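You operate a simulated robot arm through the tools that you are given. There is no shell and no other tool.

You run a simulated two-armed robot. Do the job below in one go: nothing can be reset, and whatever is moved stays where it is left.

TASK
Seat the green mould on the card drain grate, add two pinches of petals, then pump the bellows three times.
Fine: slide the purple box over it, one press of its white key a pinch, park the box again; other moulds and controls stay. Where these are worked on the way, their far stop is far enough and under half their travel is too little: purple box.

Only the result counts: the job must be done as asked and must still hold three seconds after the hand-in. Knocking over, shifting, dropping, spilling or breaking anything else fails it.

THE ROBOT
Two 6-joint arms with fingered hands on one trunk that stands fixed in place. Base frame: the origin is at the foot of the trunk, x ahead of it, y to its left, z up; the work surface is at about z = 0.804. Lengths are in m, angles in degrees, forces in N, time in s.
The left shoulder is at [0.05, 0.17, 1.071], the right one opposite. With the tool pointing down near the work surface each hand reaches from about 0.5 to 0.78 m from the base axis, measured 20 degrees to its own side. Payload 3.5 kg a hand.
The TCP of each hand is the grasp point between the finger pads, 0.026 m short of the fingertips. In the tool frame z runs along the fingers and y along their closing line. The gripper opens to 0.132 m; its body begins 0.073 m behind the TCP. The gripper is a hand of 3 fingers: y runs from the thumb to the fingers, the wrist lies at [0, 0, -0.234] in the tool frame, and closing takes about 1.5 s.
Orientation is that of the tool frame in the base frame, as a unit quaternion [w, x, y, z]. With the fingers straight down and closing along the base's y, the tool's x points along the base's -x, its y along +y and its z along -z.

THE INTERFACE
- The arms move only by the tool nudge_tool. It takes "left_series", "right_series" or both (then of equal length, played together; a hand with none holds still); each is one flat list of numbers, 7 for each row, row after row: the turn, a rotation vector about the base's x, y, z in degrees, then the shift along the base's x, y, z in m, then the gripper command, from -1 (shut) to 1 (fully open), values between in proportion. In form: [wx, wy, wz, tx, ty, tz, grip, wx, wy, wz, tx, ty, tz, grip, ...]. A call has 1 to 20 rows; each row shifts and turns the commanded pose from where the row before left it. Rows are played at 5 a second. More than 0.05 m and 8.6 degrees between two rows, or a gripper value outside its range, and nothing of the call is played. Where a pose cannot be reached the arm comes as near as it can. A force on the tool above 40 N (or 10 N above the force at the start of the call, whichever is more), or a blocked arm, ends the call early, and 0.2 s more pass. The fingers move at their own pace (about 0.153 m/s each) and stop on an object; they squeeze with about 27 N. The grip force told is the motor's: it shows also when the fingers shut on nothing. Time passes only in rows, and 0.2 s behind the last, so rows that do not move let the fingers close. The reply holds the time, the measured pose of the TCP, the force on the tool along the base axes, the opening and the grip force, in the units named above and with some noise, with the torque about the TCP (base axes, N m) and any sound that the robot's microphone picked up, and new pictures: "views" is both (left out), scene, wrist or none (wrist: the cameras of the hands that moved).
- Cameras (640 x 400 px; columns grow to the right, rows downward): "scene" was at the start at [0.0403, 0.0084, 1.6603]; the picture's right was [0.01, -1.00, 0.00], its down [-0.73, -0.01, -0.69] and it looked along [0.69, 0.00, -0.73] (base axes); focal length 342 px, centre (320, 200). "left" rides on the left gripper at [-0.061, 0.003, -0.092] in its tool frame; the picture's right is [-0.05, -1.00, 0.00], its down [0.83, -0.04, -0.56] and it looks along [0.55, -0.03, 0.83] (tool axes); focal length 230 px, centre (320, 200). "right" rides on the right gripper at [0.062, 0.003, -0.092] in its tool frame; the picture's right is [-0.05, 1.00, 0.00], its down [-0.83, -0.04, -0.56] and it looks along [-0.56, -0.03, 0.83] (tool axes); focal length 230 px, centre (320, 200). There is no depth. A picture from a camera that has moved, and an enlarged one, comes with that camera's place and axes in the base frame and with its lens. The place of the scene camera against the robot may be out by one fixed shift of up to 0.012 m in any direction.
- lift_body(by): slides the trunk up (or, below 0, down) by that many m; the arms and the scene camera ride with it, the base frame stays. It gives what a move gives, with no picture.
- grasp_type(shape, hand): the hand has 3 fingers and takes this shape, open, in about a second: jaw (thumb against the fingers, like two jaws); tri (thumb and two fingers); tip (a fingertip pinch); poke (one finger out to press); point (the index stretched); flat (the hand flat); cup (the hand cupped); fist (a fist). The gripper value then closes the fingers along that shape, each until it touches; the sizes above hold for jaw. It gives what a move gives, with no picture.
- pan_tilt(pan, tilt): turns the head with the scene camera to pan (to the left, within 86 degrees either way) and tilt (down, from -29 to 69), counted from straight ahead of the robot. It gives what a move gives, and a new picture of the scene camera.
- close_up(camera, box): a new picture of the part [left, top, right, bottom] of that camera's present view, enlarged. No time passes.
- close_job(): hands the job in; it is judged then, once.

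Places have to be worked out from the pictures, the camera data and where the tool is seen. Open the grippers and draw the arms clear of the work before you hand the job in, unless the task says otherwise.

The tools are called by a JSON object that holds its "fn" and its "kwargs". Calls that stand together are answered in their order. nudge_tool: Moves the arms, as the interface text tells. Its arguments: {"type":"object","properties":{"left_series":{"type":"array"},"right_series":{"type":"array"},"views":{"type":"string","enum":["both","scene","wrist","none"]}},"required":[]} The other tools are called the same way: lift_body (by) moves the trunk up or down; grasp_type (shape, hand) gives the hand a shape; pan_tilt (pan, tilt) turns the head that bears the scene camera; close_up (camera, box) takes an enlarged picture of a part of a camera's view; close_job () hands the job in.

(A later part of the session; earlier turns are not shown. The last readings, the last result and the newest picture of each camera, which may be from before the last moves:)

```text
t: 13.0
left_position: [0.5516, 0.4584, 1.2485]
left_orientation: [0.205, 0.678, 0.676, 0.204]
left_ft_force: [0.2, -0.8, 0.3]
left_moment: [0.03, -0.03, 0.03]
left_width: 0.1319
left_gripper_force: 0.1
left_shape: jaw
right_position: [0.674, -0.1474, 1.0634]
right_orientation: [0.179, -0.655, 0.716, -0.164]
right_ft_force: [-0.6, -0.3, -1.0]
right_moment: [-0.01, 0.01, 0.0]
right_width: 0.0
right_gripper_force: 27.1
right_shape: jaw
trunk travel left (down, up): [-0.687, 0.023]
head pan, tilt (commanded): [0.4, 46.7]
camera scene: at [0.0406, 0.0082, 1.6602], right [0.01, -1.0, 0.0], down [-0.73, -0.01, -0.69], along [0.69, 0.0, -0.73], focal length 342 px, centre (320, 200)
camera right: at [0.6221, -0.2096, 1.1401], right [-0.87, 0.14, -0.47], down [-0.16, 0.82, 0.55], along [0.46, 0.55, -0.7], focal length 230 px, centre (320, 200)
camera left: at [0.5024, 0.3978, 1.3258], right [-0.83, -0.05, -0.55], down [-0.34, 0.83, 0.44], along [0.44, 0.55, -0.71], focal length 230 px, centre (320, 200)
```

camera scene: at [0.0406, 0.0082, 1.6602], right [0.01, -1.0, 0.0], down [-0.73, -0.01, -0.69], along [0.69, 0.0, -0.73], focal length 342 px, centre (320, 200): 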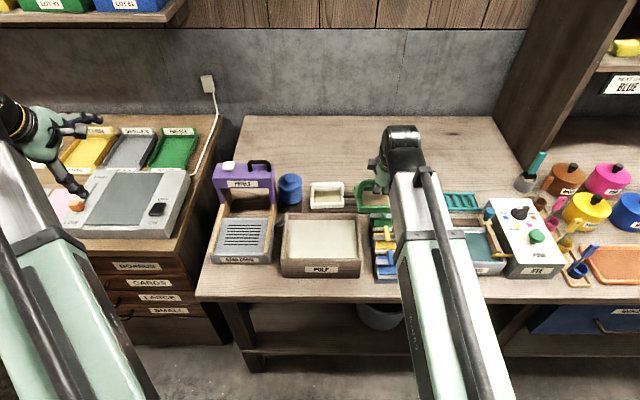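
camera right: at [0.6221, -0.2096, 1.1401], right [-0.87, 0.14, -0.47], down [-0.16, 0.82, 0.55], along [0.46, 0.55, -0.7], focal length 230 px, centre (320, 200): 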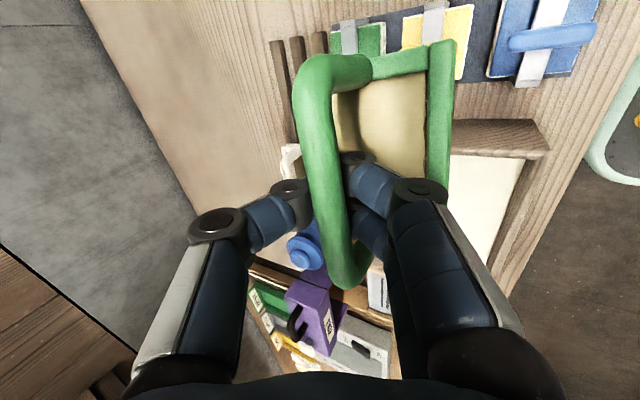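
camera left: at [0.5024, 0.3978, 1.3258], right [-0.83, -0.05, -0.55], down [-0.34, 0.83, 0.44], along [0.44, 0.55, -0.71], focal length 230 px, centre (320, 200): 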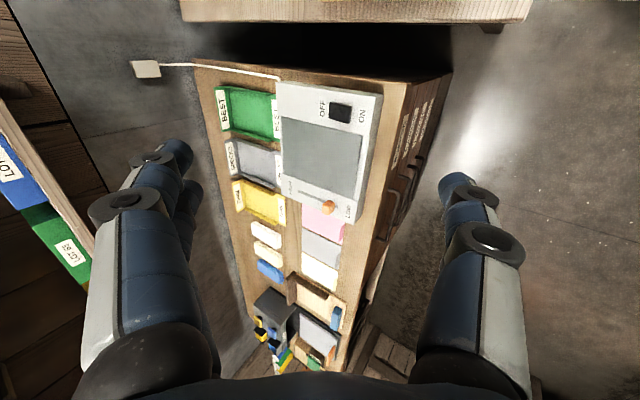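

The mould is over the vat at z about 1.0 and the left hand is clear. I carry the mould leftward to above the grate.

{"fn": "nudge_tool", "kwargs": {"right_series": [0, 0, 0, 0, 0.015, 0, -1, 0, 0, 0, 0, 0.025, 0, -1, 0, 0, 0, 0, 0.03, 0, -1, 0, 0, 0, 0, 0.03, 0, -1, 0, 0, 0, 0, 0.03, 0, -1, 0, 0, 0, 0, 0.03, 0, -1, 0, 0, 0, 0, 0.03, 0, -1, 0, 0, 0, 0, 0.03, 0, -1, 0, 0, 0, 0, 0.03, 0, -1, 0, 0, 0, 0, 0.03, 0, -1, 0, 0, 0, 0, 0.03, 0, -1, 0, 0, 0, 0, 0.03, 0, -1, 0, 0, 0, 0, 0.026, 0, -1, 0, 0, 0, 0, 0.02, 0, -1, 0, 0, 0, 0, 0, 0, -1], "views": "both"}}

{"fn": "close_up", "kwargs": {"camera": "scene", "box": [200, 140, 320, 270]}}

{"fn": "close_up", "kwargs": {"camera": "right", "box": [260, 20, 580, 300]}}

```text
t: 16.2
left_position: [0.5505, 0.4591, 1.2478]
left_orientation: [0.204, 0.678, 0.676, 0.204]
left_ft_force: [0.6, 0.8, 0.3]
left_moment: [-0.02, 0.03, -0.02]
left_width: 0.132
left_gripper_force: 0.1
left_shape: jaw
right_position: [0.6735, 0.2381, 1.0627]
right_orientation: [0.18, -0.655, 0.716, -0.164]
right_ft_force: [-1.0, 0.3, 0.2]
right_moment: [0.01, -0.01, 0.01]
right_width: 0.0
right_gripper_force: 26.5
right_shape: jaw
trunk travel left (down, up): [-0.687, 0.023]
head pan, tilt (commanded): [0.4, 46.7]
camera scene: at [0.0403, 0.0083, 1.6602], right [0.01, -1.0, 0.0], down [-0.73, -0.01, -0.69], along [0.69, 0.0, -0.73], focal length 342 px, centre (320, 200)
camera right: at [0.6215, 0.1764, 1.1398], right [-0.87, 0.14, -0.47], down [-0.16, 0.82, 0.55], along [0.46, 0.55, -0.7], focal length 230 px, centre (320, 200)
```

scene: 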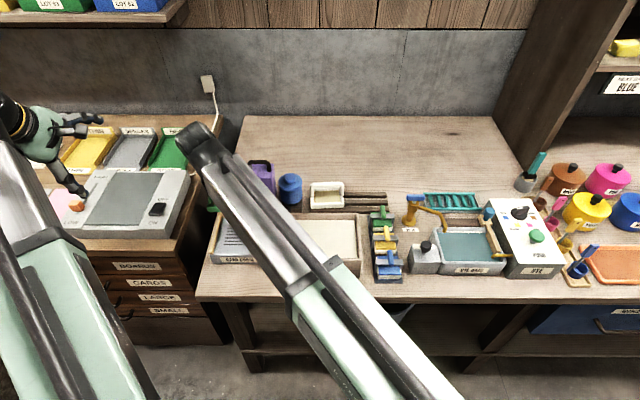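
right: 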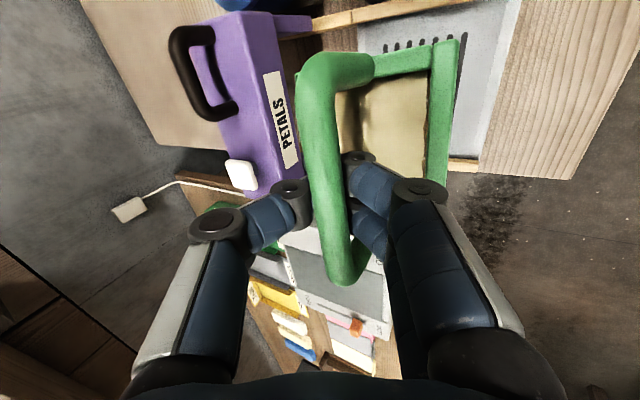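

```text
3.08 times, centred on (260, 205) of scene
camera zoom: at [0.0403, 0.0083, 1.6602], right [0.01, -1.0, 0.0], down [-0.73, -0.01, -0.69], along [0.69, 0.0, -0.73], focal length 1052 px, centre (505, 185)
```

zoom: 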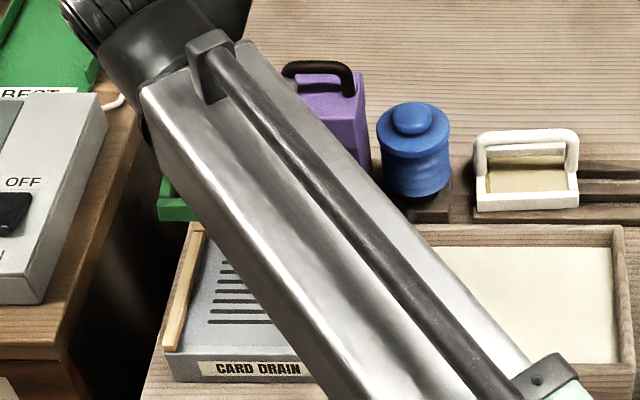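

```text
1.43 times, centred on (420, 160) of right
camera zoom: at [0.6215, 0.1764, 1.1398], right [-0.87, 0.14, -0.47], down [-0.16, 0.82, 0.55], along [0.46, 0.55, -0.7], focal length 329 px, centre (177, 257)
```

zoom: 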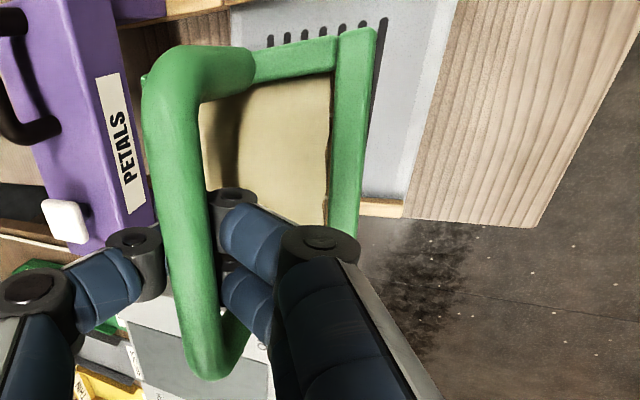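

The mould hangs level above the grate with good margin to both rails. I lower it to about 1.5-2 cm above expected contact and look again.

{"fn": "nudge_tool", "kwargs": {"right_series": [0, 0, 0, 0, 0, -0.02, -1, 0, 0, 0, 0, 0, -0.025, -1, 0, 0, 0, 0, 0, -0.025, -1, 0, 0, 0, 0, 0, -0.025, -1, 0, 0, 0, 0, 0, -0.02, -1, 0, 0, 0, 0, 0, -0.012, -1, 0, 0, 0, 0, 0, 0, -1], "views": "both"}}

{"fn": "close_up", "kwargs": {"camera": "right", "box": [200, 20, 520, 220]}}

{"fn": "close_up", "kwargs": {"camera": "scene", "box": [190, 160, 310, 270]}}

```text
t: 17.8
left_position: [0.5518, 0.4601, 1.2481]
left_orientation: [0.205, 0.678, 0.676, 0.204]
left_ft_force: [0.8, 0.6, 0.3]
left_moment: [-0.03, 0.0, 0.02]
left_width: 0.1318
left_gripper_force: 0.0
left_shape: jaw
right_position: [0.6714, 0.2374, 0.9362]
right_orientation: [0.18, -0.655, 0.715, -0.163]
right_ft_force: [-0.6, -0.3, 0.0]
right_moment: [0.01, 0.01, 0.01]
right_width: 0.0
right_gripper_force: 27.3
right_shape: jaw
trunk travel left (down, up): [-0.687, 0.023]
head pan, tilt (commanded): [0.4, 46.7]
camera scene: at [0.0403, 0.0084, 1.6602], right [0.01, -1.0, 0.0], down [-0.73, -0.01, -0.69], along [0.69, 0.0, -0.73], focal length 342 px, centre (320, 200)
camera right: at [0.6201, 0.1763, 1.0132], right [-0.87, 0.14, -0.47], down [-0.16, 0.82, 0.55], along [0.46, 0.55, -0.7], focal length 230 px, centre (320, 200)
```

scene: 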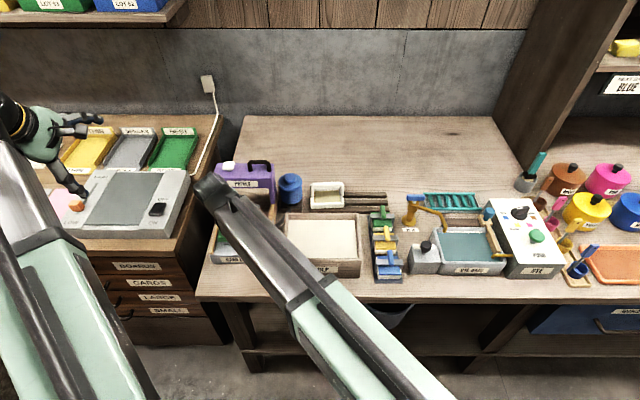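
right: 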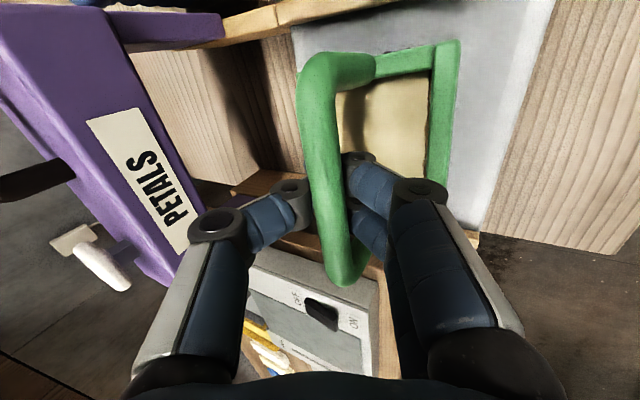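

```text
2.00 times, centred on (360, 120) of right
camera zoom: at [0.6201, 0.1763, 1.0132], right [-0.87, 0.14, -0.47], down [-0.16, 0.82, 0.55], along [0.46, 0.55, -0.7], focal length 460 px, centre (240, 360)
```

zoom: 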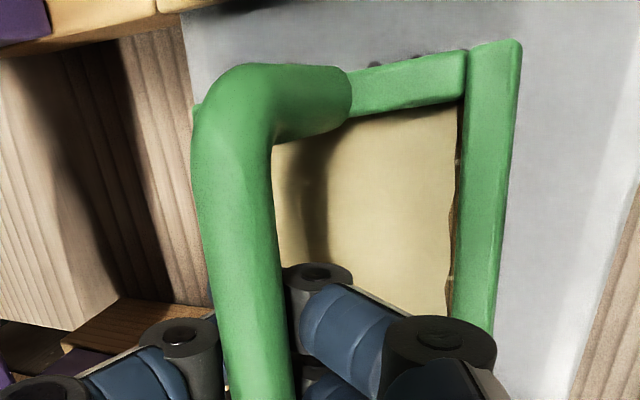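

```text
3.64 times, centred on (250, 215) of scene
camera zoom: at [0.0403, 0.0084, 1.6602], right [0.01, -1.0, 0.0], down [-0.73, -0.01, -0.69], along [0.69, 0.0, -0.73], focal length 1244 px, centre (574, 146)
```

zoom: 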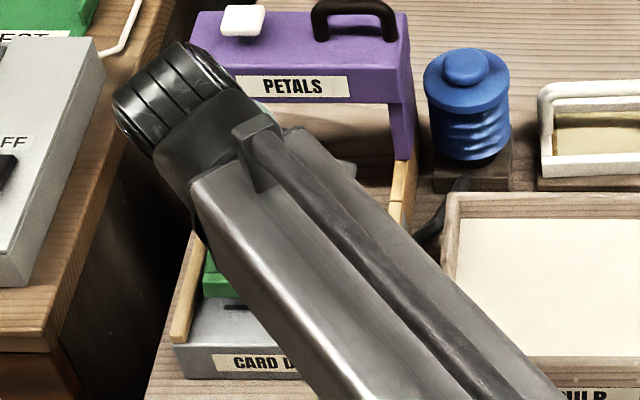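

The mould is over the grate inside the rails. I lower in small steps, watching the force for contact.

{"fn": "nudge_tool", "kwargs": {"right_series": [0, 0, 0, 0, 0, -0.004, -1, 0, 0, 0, 0, 0, -0.004, -1, 0, 0, 0, 0, 0, -0.004, -1, 0, 0, 0, 0, 0, -0.003, -1, 0, 0, 0, 0, 0, 0, -1], "views": "wrist"}}

```text
t: 19.0
left_position: [0.5512, 0.4586, 1.2485]
left_orientation: [0.205, 0.678, 0.676, 0.204]
left_ft_force: [-0.9, 0.1, 0.1]
left_moment: [0.02, -0.01, -0.01]
left_width: 0.1319
left_gripper_force: 0.0
left_shape: jaw
right_position: [0.6724, 0.2383, 0.9214]
right_orientation: [0.18, -0.655, 0.715, -0.164]
right_ft_force: [-0.2, -0.1, -0.3]
right_moment: [0.0, -0.01, 0.0]
right_width: 0.0
right_gripper_force: 26.8
right_shape: jaw
trunk travel left (down, up): [-0.687, 0.023]
head pan, tilt (commanded): [0.4, 46.7]
camera right: at [0.6216, 0.1771, 0.9984], right [-0.87, 0.14, -0.47], down [-0.16, 0.82, 0.55], along [0.46, 0.55, -0.7], focal length 230 px, centre (320, 200)
```

right: 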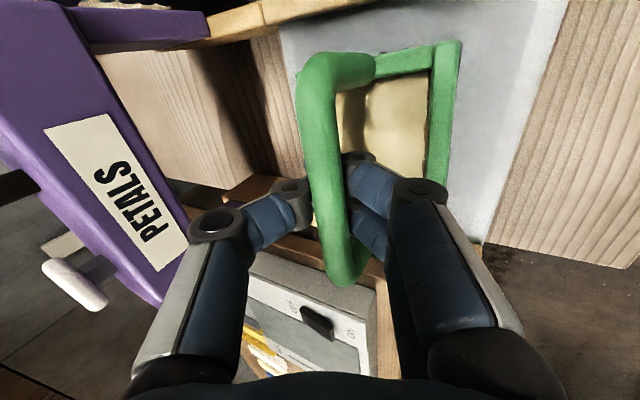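

No contact yet at TCP z = 0.921. I continue in 2 mm steps.

{"fn": "nudge_tool", "kwargs": {"right_series": [0, 0, 0, 0, 0, -0.002, -1, 0, 0, 0, 0, 0, -0.002, -1, 0, 0, 0, 0, 0, -0.002, -1, 0, 0, 0, 0, 0, 0, -1], "views": "wrist"}}

```text
t: 20.0
left_position: [0.551, 0.459, 1.2468]
left_orientation: [0.205, 0.678, 0.676, 0.204]
left_ft_force: [-0.2, -0.8, 0.6]
left_moment: [0.0, -0.03, 0.0]
left_width: 0.132
left_gripper_force: 0.0
left_shape: jaw
right_position: [0.6727, 0.2386, 0.9141]
right_orientation: [0.179, -0.656, 0.715, -0.164]
right_ft_force: [0.4, 0.6, 0.3]
right_moment: [-0.02, -0.02, 0.04]
right_width: 0.0001
right_gripper_force: 27.2
right_shape: jaw
trunk travel left (down, up): [-0.687, 0.023]
head pan, tilt (commanded): [0.4, 46.7]
camera right: at [0.6216, 0.1771, 0.9917], right [-0.87, 0.14, -0.47], down [-0.16, 0.82, 0.55], along [0.46, 0.55, -0.7], focal length 230 px, centre (320, 200)
```

right: 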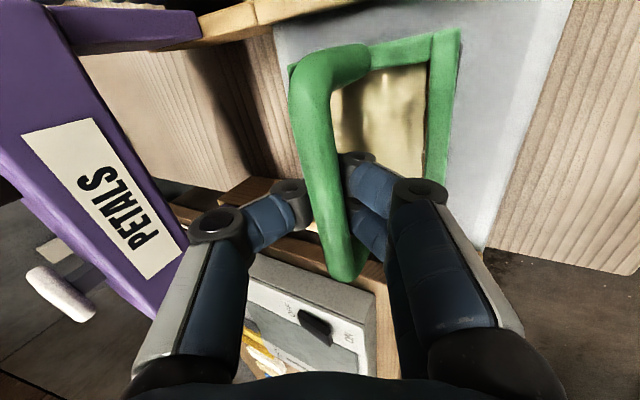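

The mould has shifted slightly in the hand, which suggests contact with the grate. I zoom in to judge it.

{"fn": "close_up", "kwargs": {"camera": "right", "box": [260, 10, 500, 210]}}

{"fn": "close_up", "kwargs": {"camera": "scene", "box": [200, 190, 260, 270]}}

```text
2.00 times, centred on (380, 110) of right
camera zoom: at [0.6216, 0.1771, 0.9917], right [-0.87, 0.14, -0.47], down [-0.16, 0.82, 0.55], along [0.46, 0.55, -0.7], focal length 460 px, centre (200, 380)
```

zoom: 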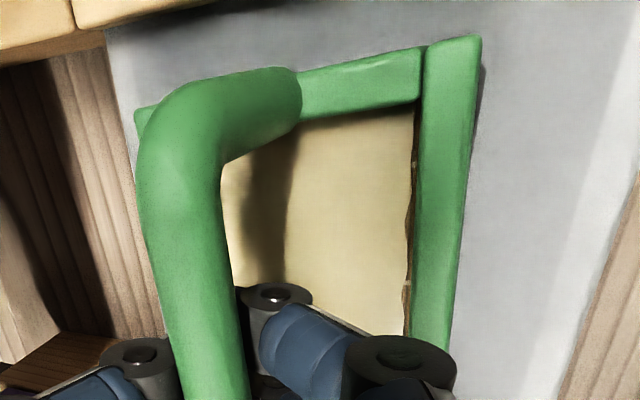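

```text
5.00 times, centred on (230, 230) of scene
camera zoom: at [0.0403, 0.0085, 1.6602], right [0.01, -1.0, 0.0], down [-0.73, -0.01, -0.69], along [0.69, 0.0, -0.73], focal length 1710 px, centre (770, 50)
```

zoom: 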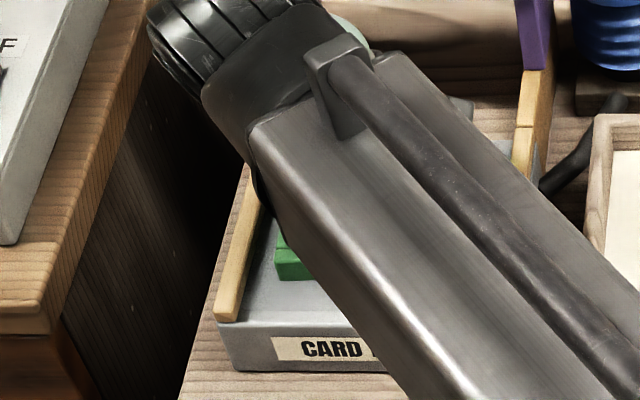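

The mould rests flat on the grate at TCP z = 0.914, as predicted. I settle 1 mm more, then loosen the fingers a little and look.

{"fn": "nudge_tool", "kwargs": {"right_series": [0, 0, 0, 0, 0, -0.001, -1, 0, 0, 0, 0, 0, 0, -0.7, 0, 0, 0, 0, 0, 0, -0.6, 0, 0, 0, 0, 0, 0, -0.5, 0, 0, 0, 0, 0, 0, -0.5], "views": "wrist"}}

{"fn": "close_up", "kwargs": {"camera": "right", "box": [240, 10, 480, 260]}}

```text
t: 21.2
left_position: [0.5516, 0.4594, 1.2465]
left_orientation: [0.205, 0.678, 0.676, 0.204]
left_ft_force: [0.8, -0.6, 0.3]
left_moment: [0.01, -0.03, -0.02]
left_width: 0.1318
left_gripper_force: 0.0
left_shape: jaw
right_position: [0.672, 0.2387, 0.9135]
right_orientation: [0.179, -0.655, 0.715, -0.164]
right_ft_force: [0.4, 0.1, 0.2]
right_moment: [-0.01, -0.06, -0.02]
right_width: 0.0322
right_gripper_force: 0.0
right_shape: jaw
trunk travel left (down, up): [-0.687, 0.023]
head pan, tilt (commanded): [0.4, 46.7]
camera right: at [0.6216, 0.1774, 0.9905], right [-0.87, 0.14, -0.47], down [-0.16, 0.82, 0.55], along [0.46, 0.55, -0.7], focal length 230 px, centre (320, 200)
```

right: 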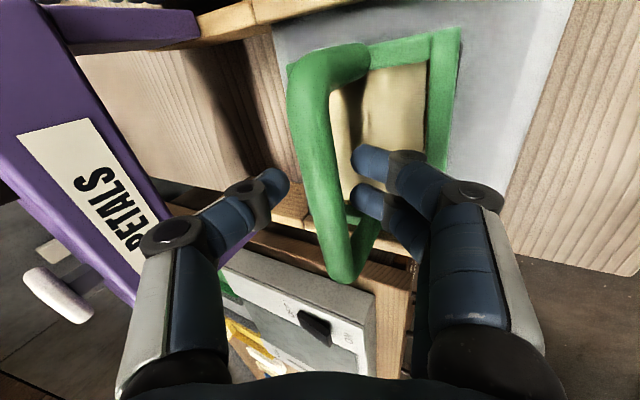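

```text
1.60 times, centred on (360, 135) of right
camera zoom: at [0.6216, 0.1774, 0.9905], right [-0.87, 0.14, -0.47], down [-0.16, 0.82, 0.55], along [0.46, 0.55, -0.7], focal length 368 px, centre (256, 304)
```

zoom: 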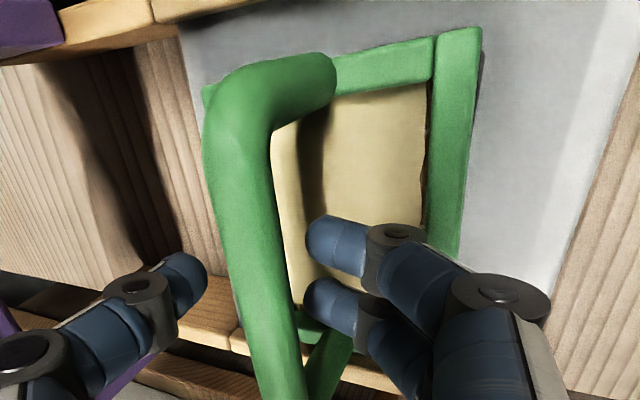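

The fingers are free of the bar and the mould sits flat. I widen slightly and withdraw back along the tool axis.

{"fn": "nudge_tool", "kwargs": {"right_series": [0, 0, 0, 0, 0, 0.001, -0.36, 0, 0, 0, -0.0047, 0, 0.0088, -0.33, 0, 0, 0, -0.0094, 0, 0.0177, -0.3, 0, 0, 0, -0.0094, 0, 0.0177, -0.3, 0, 0, 0, -0.0094, 0, 0.0177, -0.3, 0, 0, 0, -0.0094, 0, 0.0177, -0.3, 0, 0, 0, 0, 0, 0, -0.3], "views": "wrist"}}

{"fn": "close_up", "kwargs": {"camera": "right", "box": [240, 10, 560, 260]}}

```text
t: 22.8
left_position: [0.5525, 0.4594, 1.2483]
left_orientation: [0.204, 0.678, 0.675, 0.204]
left_ft_force: [0.6, 0.9, -0.4]
left_moment: [0.02, -0.02, -0.03]
left_width: 0.1321
left_gripper_force: 0.1
left_shape: jaw
right_position: [0.6308, 0.2389, 0.9933]
right_orientation: [0.179, -0.656, 0.715, -0.164]
right_ft_force: [-0.3, -0.2, -0.3]
right_moment: [0.0, 0.02, 0.01]
right_width: 0.0456
right_gripper_force: 0.0
right_shape: jaw
trunk travel left (down, up): [-0.687, 0.023]
head pan, tilt (commanded): [0.4, 46.7]
camera right: at [0.5789, 0.1767, 1.0717], right [-0.87, 0.14, -0.47], down [-0.16, 0.82, 0.55], along [0.46, 0.55, -0.7], focal length 230 px, centre (320, 200)
```

right: 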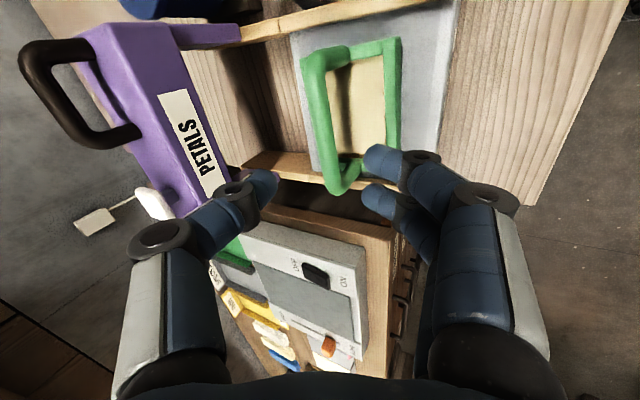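

```text
1.60 times, centred on (400, 135) of right
camera zoom: at [0.5789, 0.1767, 1.0717], right [-0.87, 0.14, -0.47], down [-0.16, 0.82, 0.55], along [0.46, 0.55, -0.7], focal length 368 px, centre (192, 304)
```

zoom: 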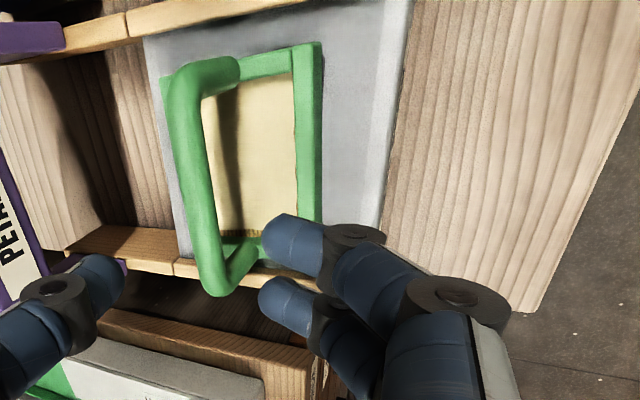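

The mould stands seated on the grate. I raise the right hand and take it back to the right side, unrolling it partly because of its roll limit there.

{"fn": "nudge_tool", "kwargs": {"right_series": [0, 0, 0, 0, 0, 0.035, -0.3, 0, 0, 0, 0, 0, 0.04, -0.3, 0, 0, 0, 0, -0.02, 0.03, -0.3, 1.88, 0, -3.53, 0, -0.035, 0.01, 0, 1.88, 0, -3.53, 0, -0.035, 0.0, 0, 1.88, 0, -3.53, 0, -0.035, 0, 0, 1.88, 0, -3.53, 0, -0.035, 0, 0, 1.88, 0, -3.53, 0, -0.035, 0, 0, 1.88, 0, -3.53, 0, -0.035, 0, 0, 1.88, 0, -3.53, 0, -0.035, 0, 0, 1.88, 0, -3.53, 0, -0.035, 0, 0, 1.88, 0, -3.53, 0, -0.035, 0, 0, 1.88, 0, -3.53, 0, -0.035, 0, 0, 0, 0, 0, 0, -0.035, 0, 0, 0, 0, 0, 0, -0.035, 0, 0, 0, 0, 0, 0, -0.035, 0, 0, 0, 0, 0, 0, -0.035, 0, 0, 0, 0, 0, 0, -0.02, 0, 0], "views": "scene"}}

{"fn": "close_up", "kwargs": {"camera": "scene", "box": [200, 150, 320, 280]}}

```text
t: 26.6
left_position: [0.5509, 0.4577, 1.2479]
left_orientation: [0.204, 0.678, 0.676, 0.205]
left_ft_force: [0.4, -0.3, -0.6]
left_moment: [-0.01, -0.02, 0.01]
left_width: 0.1318
left_gripper_force: 0.0
left_shape: jaw
right_position: [0.6305, -0.2921, 1.111]
right_orientation: [0.224, -0.371, 0.896, -0.092]
right_ft_force: [0.8, 0.8, 0.2]
right_moment: [0.02, 0.03, 0.01]
right_width: 0.0651
right_gripper_force: 0.1
right_shape: jaw
trunk travel left (down, up): [-0.687, 0.023]
head pan, tilt (commanded): [0.4, 46.7]
camera scene: at [0.0403, 0.0082, 1.6603], right [0.01, -1.0, 0.0], down [-0.73, -0.01, -0.69], along [0.69, 0.0, -0.73], focal length 342 px, centre (320, 200)
```

scene: 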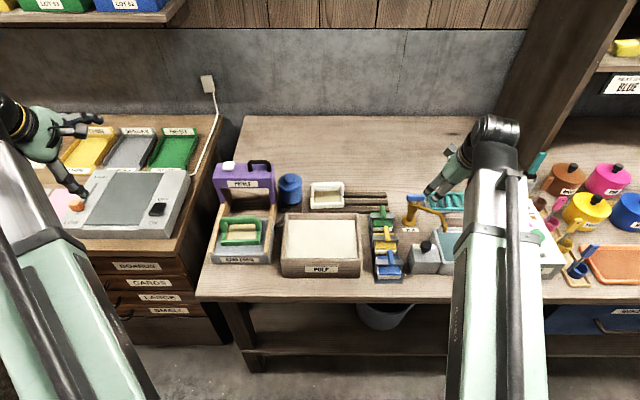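

```text
3.08 times, centred on (260, 215) of scene
camera zoom: at [0.0403, 0.0082, 1.6603], right [0.01, -1.0, 0.0], down [-0.73, -0.01, -0.69], along [0.69, 0.0, -0.73], focal length 1052 px, centre (505, 154)
```

zoom: 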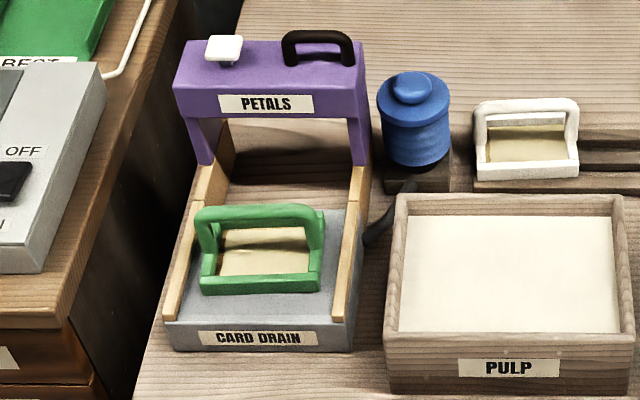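

The mould sits centred on the grate. Now I bring the left hand over to hover 10 cm short of the black handle of the purple box, reducing its tilt to about 26 degrees.

{"fn": "nudge_tool", "kwargs": {"left_series": [0, 0.75, 0, 0.0213, -0.0273, -0.0153, 0, 0, 0.75, 0, 0.0213, -0.0273, -0.0153, 0, 0, 0.75, 0, 0.0213, -0.0273, -0.0153, 0, 0, 0.75, 0, 0.0213, -0.0273, -0.0153, 0, 0, 0.75, 0, 0.0213, -0.0273, -0.0153, 0, 0, 0.75, 0, 0.0213, -0.0273, -0.0153, 0, 0, 0.75, 0, 0.0213, -0.0273, -0.0153, 0, 0, 0.75, 0, 0.0213, -0.0273, -0.0153, -0.2, 0, 0.75, 0, 0.0213, -0.0273, -0.0153, -0.39, 0, 0.75, 0, 0.0213, -0.0273, -0.0153, -0.39, 0, 0, 0, 0, 0, 0, -0.39], "views": "both"}}

{"fn": "close_up", "kwargs": {"camera": "left", "box": [200, 20, 480, 230]}}

{"fn": "close_up", "kwargs": {"camera": "scene", "box": [190, 130, 310, 230]}}

```text
t: 29.0
left_position: [0.7621, 0.1854, 1.0941]
left_orientation: [0.16, 0.69, 0.688, 0.16]
left_ft_force: [-0.3, 0.2, -0.4]
left_moment: [0.01, 0.04, 0.0]
left_width: 0.0406
left_gripper_force: 0.0
left_shape: jaw
right_position: [0.6308, -0.2918, 1.1105]
right_orientation: [0.225, -0.371, 0.896, -0.093]
right_ft_force: [-0.7, 0.3, 0.1]
right_moment: [0.0, 0.0, 0.03]
right_width: 0.0654
right_gripper_force: 0.0
right_shape: jaw
trunk travel left (down, up): [-0.687, 0.023]
head pan, tilt (commanded): [0.4, 46.7]
camera scene: at [0.0399, 0.0086, 1.6603], right [0.01, -1.0, 0.0], down [-0.73, -0.01, -0.69], along [0.69, 0.0, -0.73], focal length 342 px, centre (320, 200)
camera left: at [0.7243, 0.1245, 1.178], right [-0.9, -0.05, -0.44], down [-0.28, 0.83, 0.48], along [0.34, 0.55, -0.76], focal length 230 px, centre (320, 200)
```

scene: 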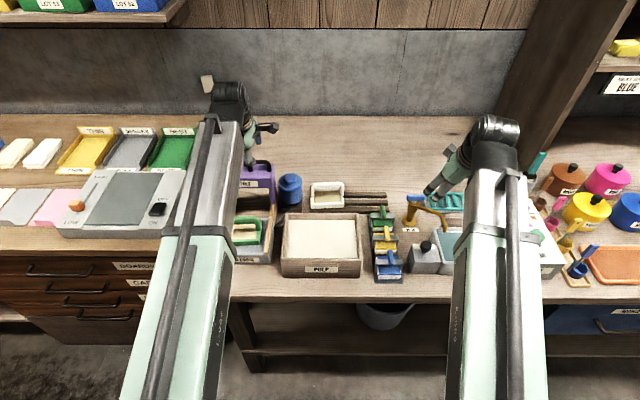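
left: 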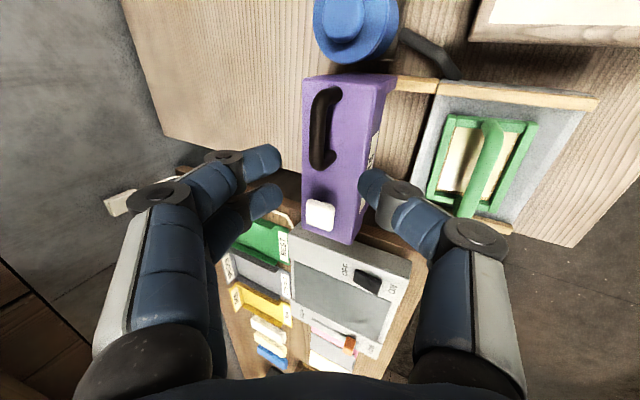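

```text
1.90 times, centred on (340, 125) of left
camera zoom: at [0.7243, 0.1245, 1.178], right [-0.9, -0.05, -0.44], down [-0.28, 0.83, 0.48], along [0.34, 0.55, -0.76], focal length 438 px, centre (282, 343)
```

zoom: 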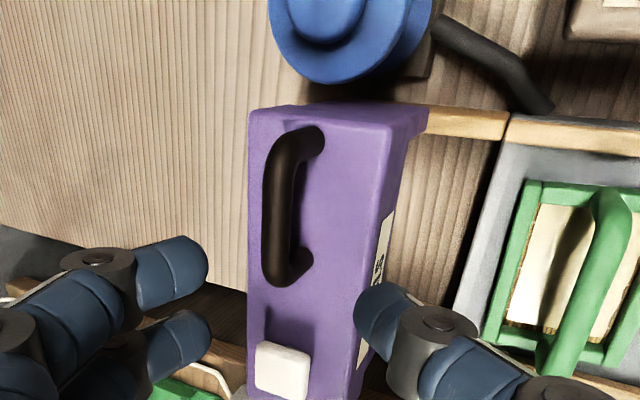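

```text
4.00 times, centred on (250, 180) of scene
camera zoom: at [0.0399, 0.0086, 1.6603], right [0.01, -1.0, 0.0], down [-0.73, -0.01, -0.69], along [0.69, 0.0, -0.73], focal length 1368 px, centre (600, 280)
```

zoom: 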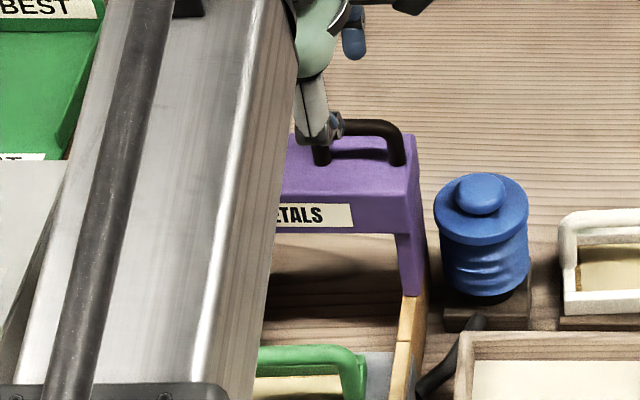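

The handle bar measures (0.808, 0.185, 1.005) again, dead ahead of the tool. I advance 6 cm and check.

{"fn": "nudge_tool", "kwargs": {"left_series": [0, 0, 0, 0.0093, 0, -0.018, -0.39, 0, 0, 0, 0.0093, 0, -0.018, -0.39, 0, 0, 0, 0.0093, 0, -0.018, -0.39, 0, 0, 0, 0, 0, 0, -0.39], "views": "wrist"}}

{"fn": "close_up", "kwargs": {"camera": "left", "box": [200, 60, 440, 260]}}

{"fn": "close_up", "kwargs": {"camera": "scene", "box": [210, 130, 300, 200]}}

```text
t: 30.0
left_position: [0.7925, 0.1862, 1.0407]
left_orientation: [0.16, 0.69, 0.688, 0.16]
left_ft_force: [-0.7, -0.4, -0.3]
left_moment: [-0.01, -0.01, 0.0]
left_width: 0.0407
left_gripper_force: 0.0
left_shape: jaw
right_position: [0.6295, -0.2932, 1.1091]
right_orientation: [0.225, -0.372, 0.896, -0.092]
right_ft_force: [0.5, -0.4, 0.1]
right_moment: [0.01, 0.02, 0.01]
right_width: 0.0656
right_gripper_force: 0.0
right_shape: jaw
trunk travel left (down, up): [-0.687, 0.023]
head pan, tilt (commanded): [0.4, 46.7]
camera left: at [0.7538, 0.1251, 1.1244], right [-0.9, -0.05, -0.44], down [-0.28, 0.83, 0.48], along [0.34, 0.55, -0.76], focal length 230 px, centre (320, 200)
```

left: 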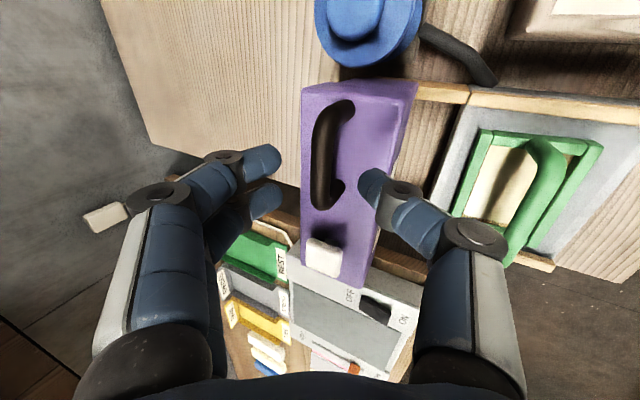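

```text
2.00 times, centred on (320, 160) of left
camera zoom: at [0.7538, 0.1251, 1.1244], right [-0.9, -0.05, -0.44], down [-0.28, 0.83, 0.48], along [0.34, 0.55, -0.76], focal length 460 px, centre (320, 280)
```

zoom: 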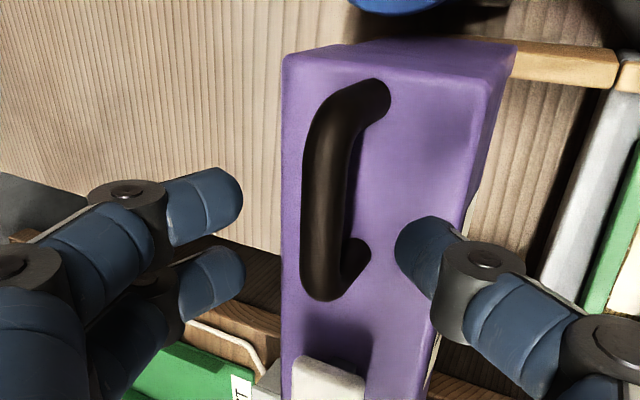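

```text
5.71 times, centred on (255, 165) of scene
camera zoom: at [0.0401, 0.0083, 1.6603], right [0.01, -1.0, 0.0], down [-0.73, -0.01, -0.69], along [0.69, 0.0, -0.73], focal length 1954 px, centre (691, 400)
```

zoom: 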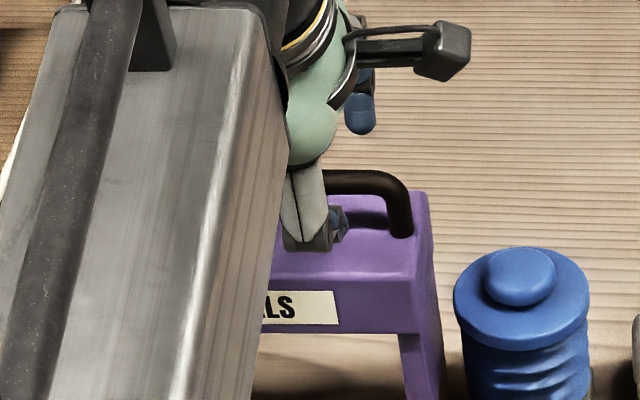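

The bar lies between thumb and fingers; I advance the remaining 3.3 cm slowly.

{"fn": "nudge_tool", "kwargs": {"left_series": [0, 0, 0, 0.0073, 0, -0.0145, -0.39, 0, 0, 0, 0.0037, 0, -0.0075, -0.39, 0, 0, 0, 0.0037, 0, -0.0075, -0.39, 0, 0, 0, 0, 0, 0, -0.39], "views": "wrist"}}

{"fn": "close_up", "kwargs": {"camera": "left", "box": [200, 60, 440, 260]}}

{"fn": "close_up", "kwargs": {"camera": "scene", "box": [210, 130, 300, 200]}}

```text
t: 31.0
left_position: [0.8056, 0.1846, 1.0145]
left_orientation: [0.162, 0.69, 0.687, 0.161]
left_ft_force: [-5.6, 0.9, 16.2]
left_moment: [0.02, 0.39, -0.01]
left_width: 0.0395
left_gripper_force: 0.0
left_shape: jaw
right_position: [0.6297, -0.2916, 1.1105]
right_orientation: [0.224, -0.372, 0.896, -0.092]
right_ft_force: [-0.6, -0.1, 0.4]
right_moment: [0.01, 0.0, 0.02]
right_width: 0.0656
right_gripper_force: 0.0
right_shape: jaw
trunk travel left (down, up): [-0.687, 0.023]
head pan, tilt (commanded): [0.4, 46.7]
camera left: at [0.7667, 0.1244, 1.0971], right [-0.9, -0.05, -0.44], down [-0.28, 0.83, 0.48], along [0.34, 0.55, -0.76], focal length 230 px, centre (320, 200)
```

left: 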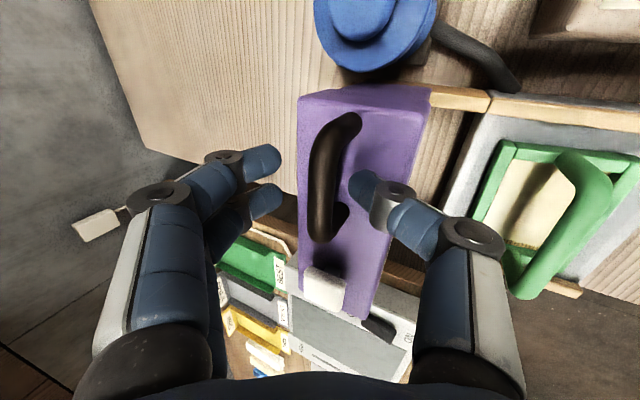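

```text
2.00 times, centred on (320, 160) of left
camera zoom: at [0.7667, 0.1244, 1.0971], right [-0.9, -0.05, -0.44], down [-0.28, 0.83, 0.48], along [0.34, 0.55, -0.76], focal length 460 px, centre (320, 280)
```

zoom: 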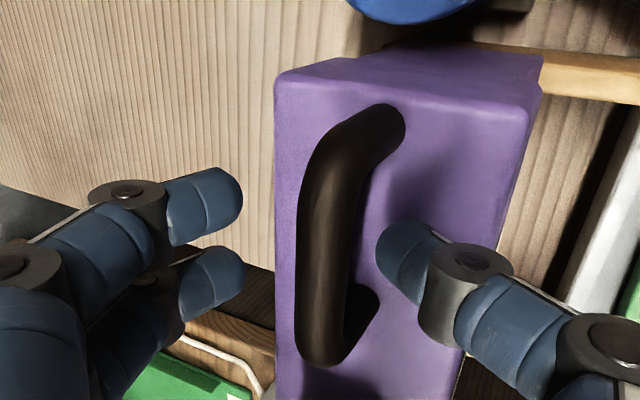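

```text
5.71 times, centred on (255, 165) of scene
camera zoom: at [0.0378, 0.008, 1.6605], right [0.01, -1.0, 0.0], down [-0.73, -0.01, -0.69], along [0.69, 0.01, -0.73], focal length 1954 px, centre (691, 400)
```

zoom: 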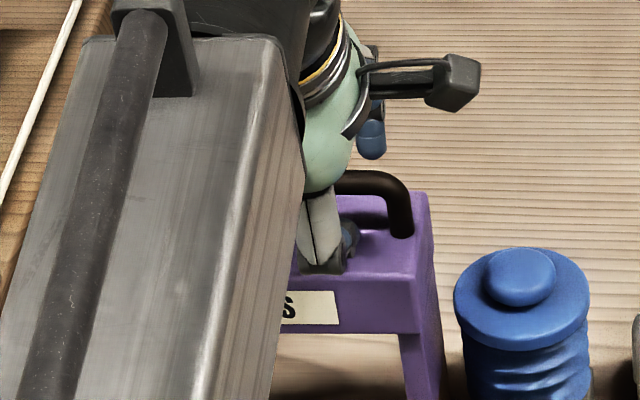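

The thumb touched the box top (16 N up). I back off 6 mm and then close part way, to a loose cage round the bar.

{"fn": "nudge_tool", "kwargs": {"left_series": [0, 0, 0, -0.001, 0.0005, 0.007, -0.39, 0, 0, 0, 0, 0, 0, -0.55, 0, 0, 0, 0, 0, 0, -0.7, 0, 0, 0, 0, 0, 0, -0.75, 0, 0, 0, 0, 0, 0, -0.75], "views": "wrist"}}

{"fn": "close_up", "kwargs": {"camera": "left", "box": [200, 60, 440, 260]}}

{"fn": "close_up", "kwargs": {"camera": "scene", "box": [210, 130, 300, 200]}}

```text
t: 32.2
left_position: [0.8055, 0.1858, 1.0191]
left_orientation: [0.16, 0.69, 0.688, 0.159]
left_ft_force: [-0.5, -0.6, -0.2]
left_moment: [0.01, -0.01, -0.01]
left_width: 0.017
left_gripper_force: 0.2
left_shape: jaw
right_position: [0.6307, -0.2921, 1.1097]
right_orientation: [0.224, -0.372, 0.896, -0.092]
right_ft_force: [0.0, -0.4, 0.1]
right_moment: [0.02, 0.03, 0.01]
right_width: 0.0655
right_gripper_force: 0.0
right_shape: jaw
trunk travel left (down, up): [-0.687, 0.023]
head pan, tilt (commanded): [0.4, 46.7]
camera left: at [0.7677, 0.1246, 1.1023], right [-0.9, -0.05, -0.44], down [-0.28, 0.83, 0.48], along [0.34, 0.55, -0.76], focal length 230 px, centre (320, 200)
```

left: 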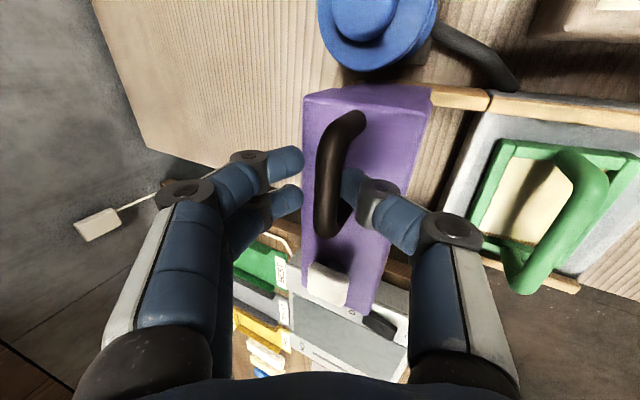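

```text
2.00 times, centred on (320, 160) of left
camera zoom: at [0.7677, 0.1246, 1.1023], right [-0.9, -0.05, -0.44], down [-0.28, 0.83, 0.48], along [0.34, 0.55, -0.76], focal length 460 px, centre (320, 280)
```

zoom: 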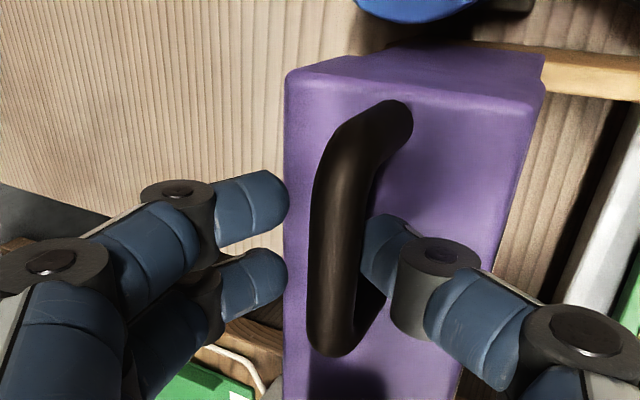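

```text
5.71 times, centred on (255, 165) of scene
camera zoom: at [0.0403, 0.0083, 1.6602], right [0.01, -1.0, 0.0], down [-0.73, -0.01, -0.69], along [0.69, 0.0, -0.73], focal length 1954 px, centre (691, 400)
```

zoom: 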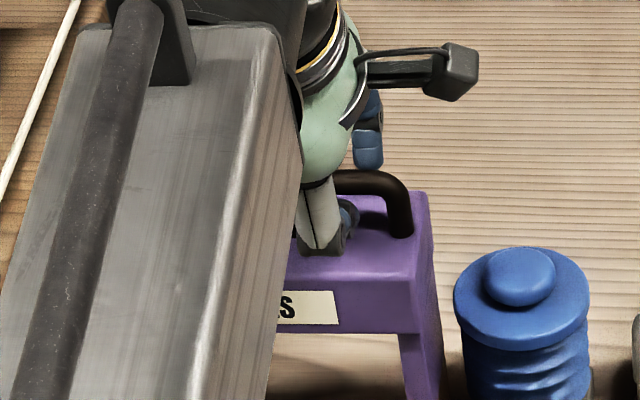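

The bar is caged between thumb and fingers. I go 4 mm deeper and begin pulling the box toward the grate, 5 cm first, then check.

{"fn": "nudge_tool", "kwargs": {"left_series": [0, 0, 0, 0.0015, 0, -0.004, -0.75, 0, 0, 0, -0.01, 0, 0, -0.75, 0, 0, 0, -0.01, 0, 0, -0.75, 0, 0, 0, -0.01, 0, 0, -0.75, 0, 0, 0, -0.01, 0, 0, -0.75, 0, 0, 0, -0.01, 0, 0, -0.75, 0, 0, 0, 0, 0, 0, -0.75], "views": "both"}}

{"fn": "close_up", "kwargs": {"camera": "left", "box": [200, 60, 440, 260]}}

{"fn": "close_up", "kwargs": {"camera": "scene", "box": [200, 150, 300, 250]}}

```text
t: 33.8
left_position: [0.7571, 0.1861, 1.0141]
left_orientation: [0.16, 0.69, 0.687, 0.16]
left_ft_force: [1.5, 0.4, -0.4]
left_moment: [-0.01, -0.01, -0.04]
left_width: 0.0172
left_gripper_force: 0.1
left_shape: jaw
right_position: [0.6306, -0.2916, 1.1102]
right_orientation: [0.224, -0.371, 0.896, -0.092]
right_ft_force: [0.8, 0.3, -1.2]
right_moment: [-0.01, 0.02, -0.02]
right_width: 0.0653
right_gripper_force: 0.0
right_shape: jaw
trunk travel left (down, up): [-0.687, 0.023]
head pan, tilt (commanded): [0.4, 46.7]
camera scene: at [0.0405, 0.0083, 1.6603], right [0.01, -1.0, 0.0], down [-0.73, -0.01, -0.69], along [0.69, 0.0, -0.73], focal length 342 px, centre (320, 200)
camera left: at [0.7191, 0.1256, 1.0976], right [-0.9, -0.05, -0.44], down [-0.28, 0.83, 0.48], along [0.34, 0.55, -0.76], focal length 230 px, centre (320, 200)
```

scene: 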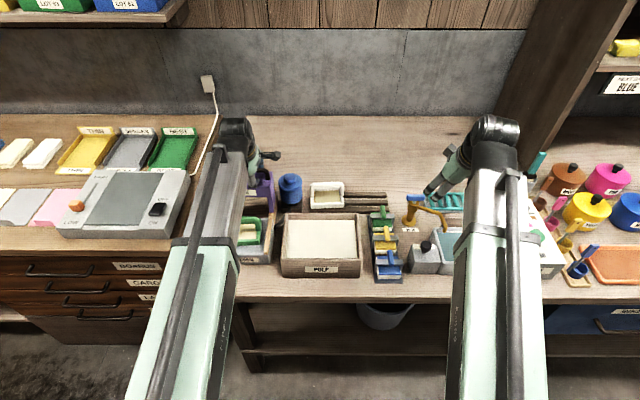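
left: 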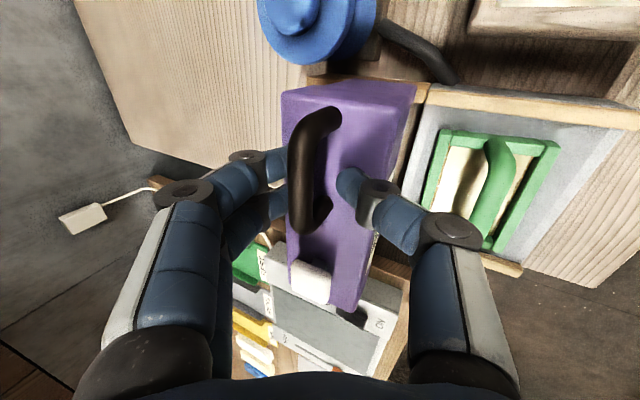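

```text
2.00 times, centred on (320, 160) of left
camera zoom: at [0.7191, 0.1256, 1.0976], right [-0.9, -0.05, -0.44], down [-0.28, 0.83, 0.48], along [0.34, 0.55, -0.76], focal length 460 px, centre (320, 280)
```

zoom: 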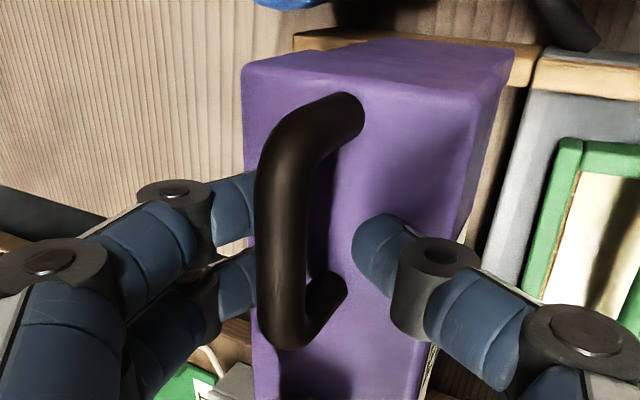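

```text
4.00 times, centred on (250, 200) of scene
camera zoom: at [0.0405, 0.0083, 1.6603], right [0.01, -1.0, 0.0], down [-0.73, -0.01, -0.69], along [0.69, 0.0, -0.73], focal length 1368 px, centre (600, 200)
```

zoom: 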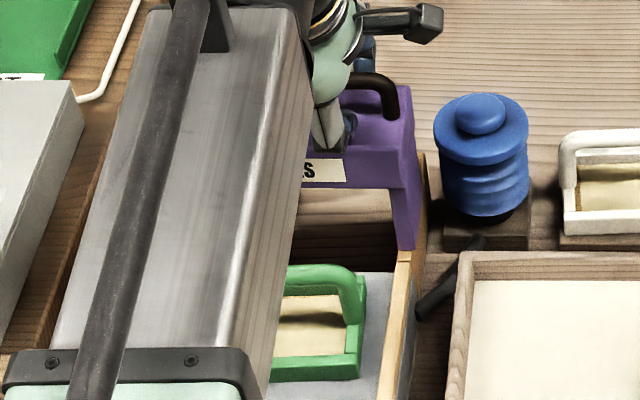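

The box follows easily. I pull a further 4 cm, so that its front edge is just short of the mould's handle, and check the clearance from the side.

{"fn": "nudge_tool", "kwargs": {"left_series": [0, 0, 0, -0.01, 0, 0, -0.75, 0, 0, 0, -0.01, 0, 0, -0.75, 0, 0, 0, -0.01, 0, 0, -0.75, 0, 0, 0, -0.01, 0, 0, -0.75, 0, 0, 0, 0, 0, 0, -0.75], "views": "both"}}

{"fn": "close_up", "kwargs": {"camera": "left", "box": [240, 60, 560, 280]}}

{"fn": "close_up", "kwargs": {"camera": "scene", "box": [200, 160, 300, 270]}}

```text
t: 35.0
left_position: [0.7183, 0.1875, 1.0141]
left_orientation: [0.16, 0.69, 0.688, 0.16]
left_ft_force: [1.2, 0.8, 0.4]
left_moment: [-0.04, -0.04, 0.03]
left_width: 0.017
left_gripper_force: 0.1
left_shape: jaw
right_position: [0.6305, -0.2914, 1.1098]
right_orientation: [0.224, -0.372, 0.896, -0.092]
right_ft_force: [0.2, -0.1, -0.2]
right_moment: [0.02, 0.01, 0.0]
right_width: 0.0652
right_gripper_force: 0.0
right_shape: jaw
trunk travel left (down, up): [-0.687, 0.023]
head pan, tilt (commanded): [0.4, 46.7]
camera scene: at [0.0405, 0.0083, 1.6602], right [0.01, -1.0, 0.0], down [-0.73, -0.01, -0.69], along [0.69, 0.0, -0.73], focal length 342 px, centre (320, 200)
camera left: at [0.6791, 0.1257, 1.0975], right [-0.9, -0.05, -0.44], down [-0.28, 0.83, 0.48], along [0.34, 0.55, -0.76], focal length 230 px, centre (320, 200)
```

scene: 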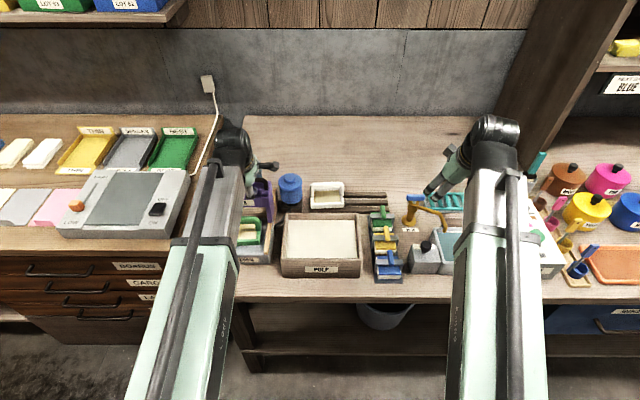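
left: 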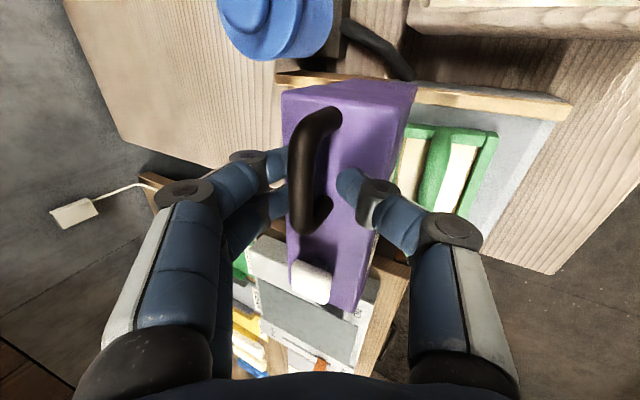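

```text
1.82 times, centred on (400, 170) of left
camera zoom: at [0.6791, 0.1257, 1.0975], right [-0.9, -0.05, -0.44], down [-0.28, 0.83, 0.48], along [0.34, 0.55, -0.76], focal length 418 px, centre (174, 254)
```

zoom: 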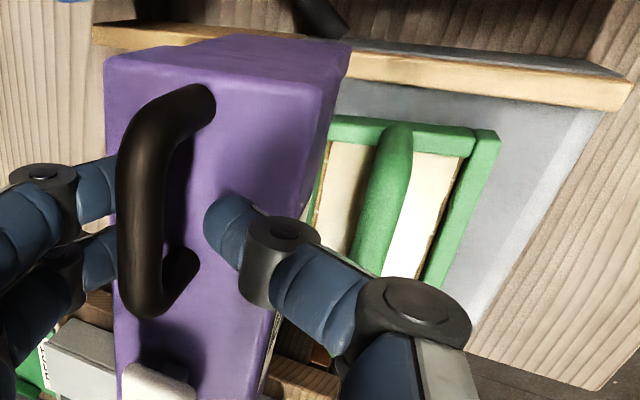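

```text
3.64 times, centred on (250, 215) of scene
camera zoom: at [0.0405, 0.0083, 1.6602], right [0.01, -1.0, 0.0], down [-0.73, -0.01, -0.69], along [0.69, 0.0, -0.73], focal length 1244 px, centre (574, 146)
```

zoom: 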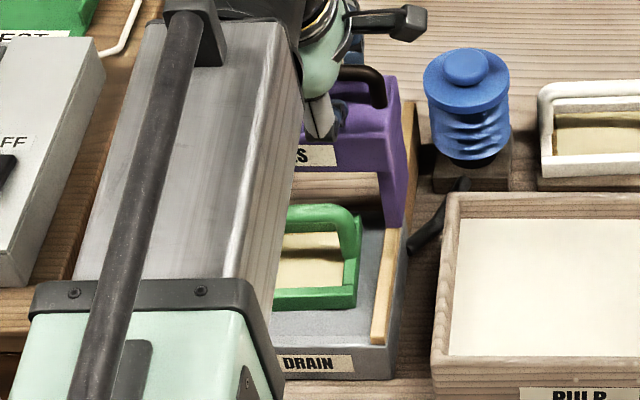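

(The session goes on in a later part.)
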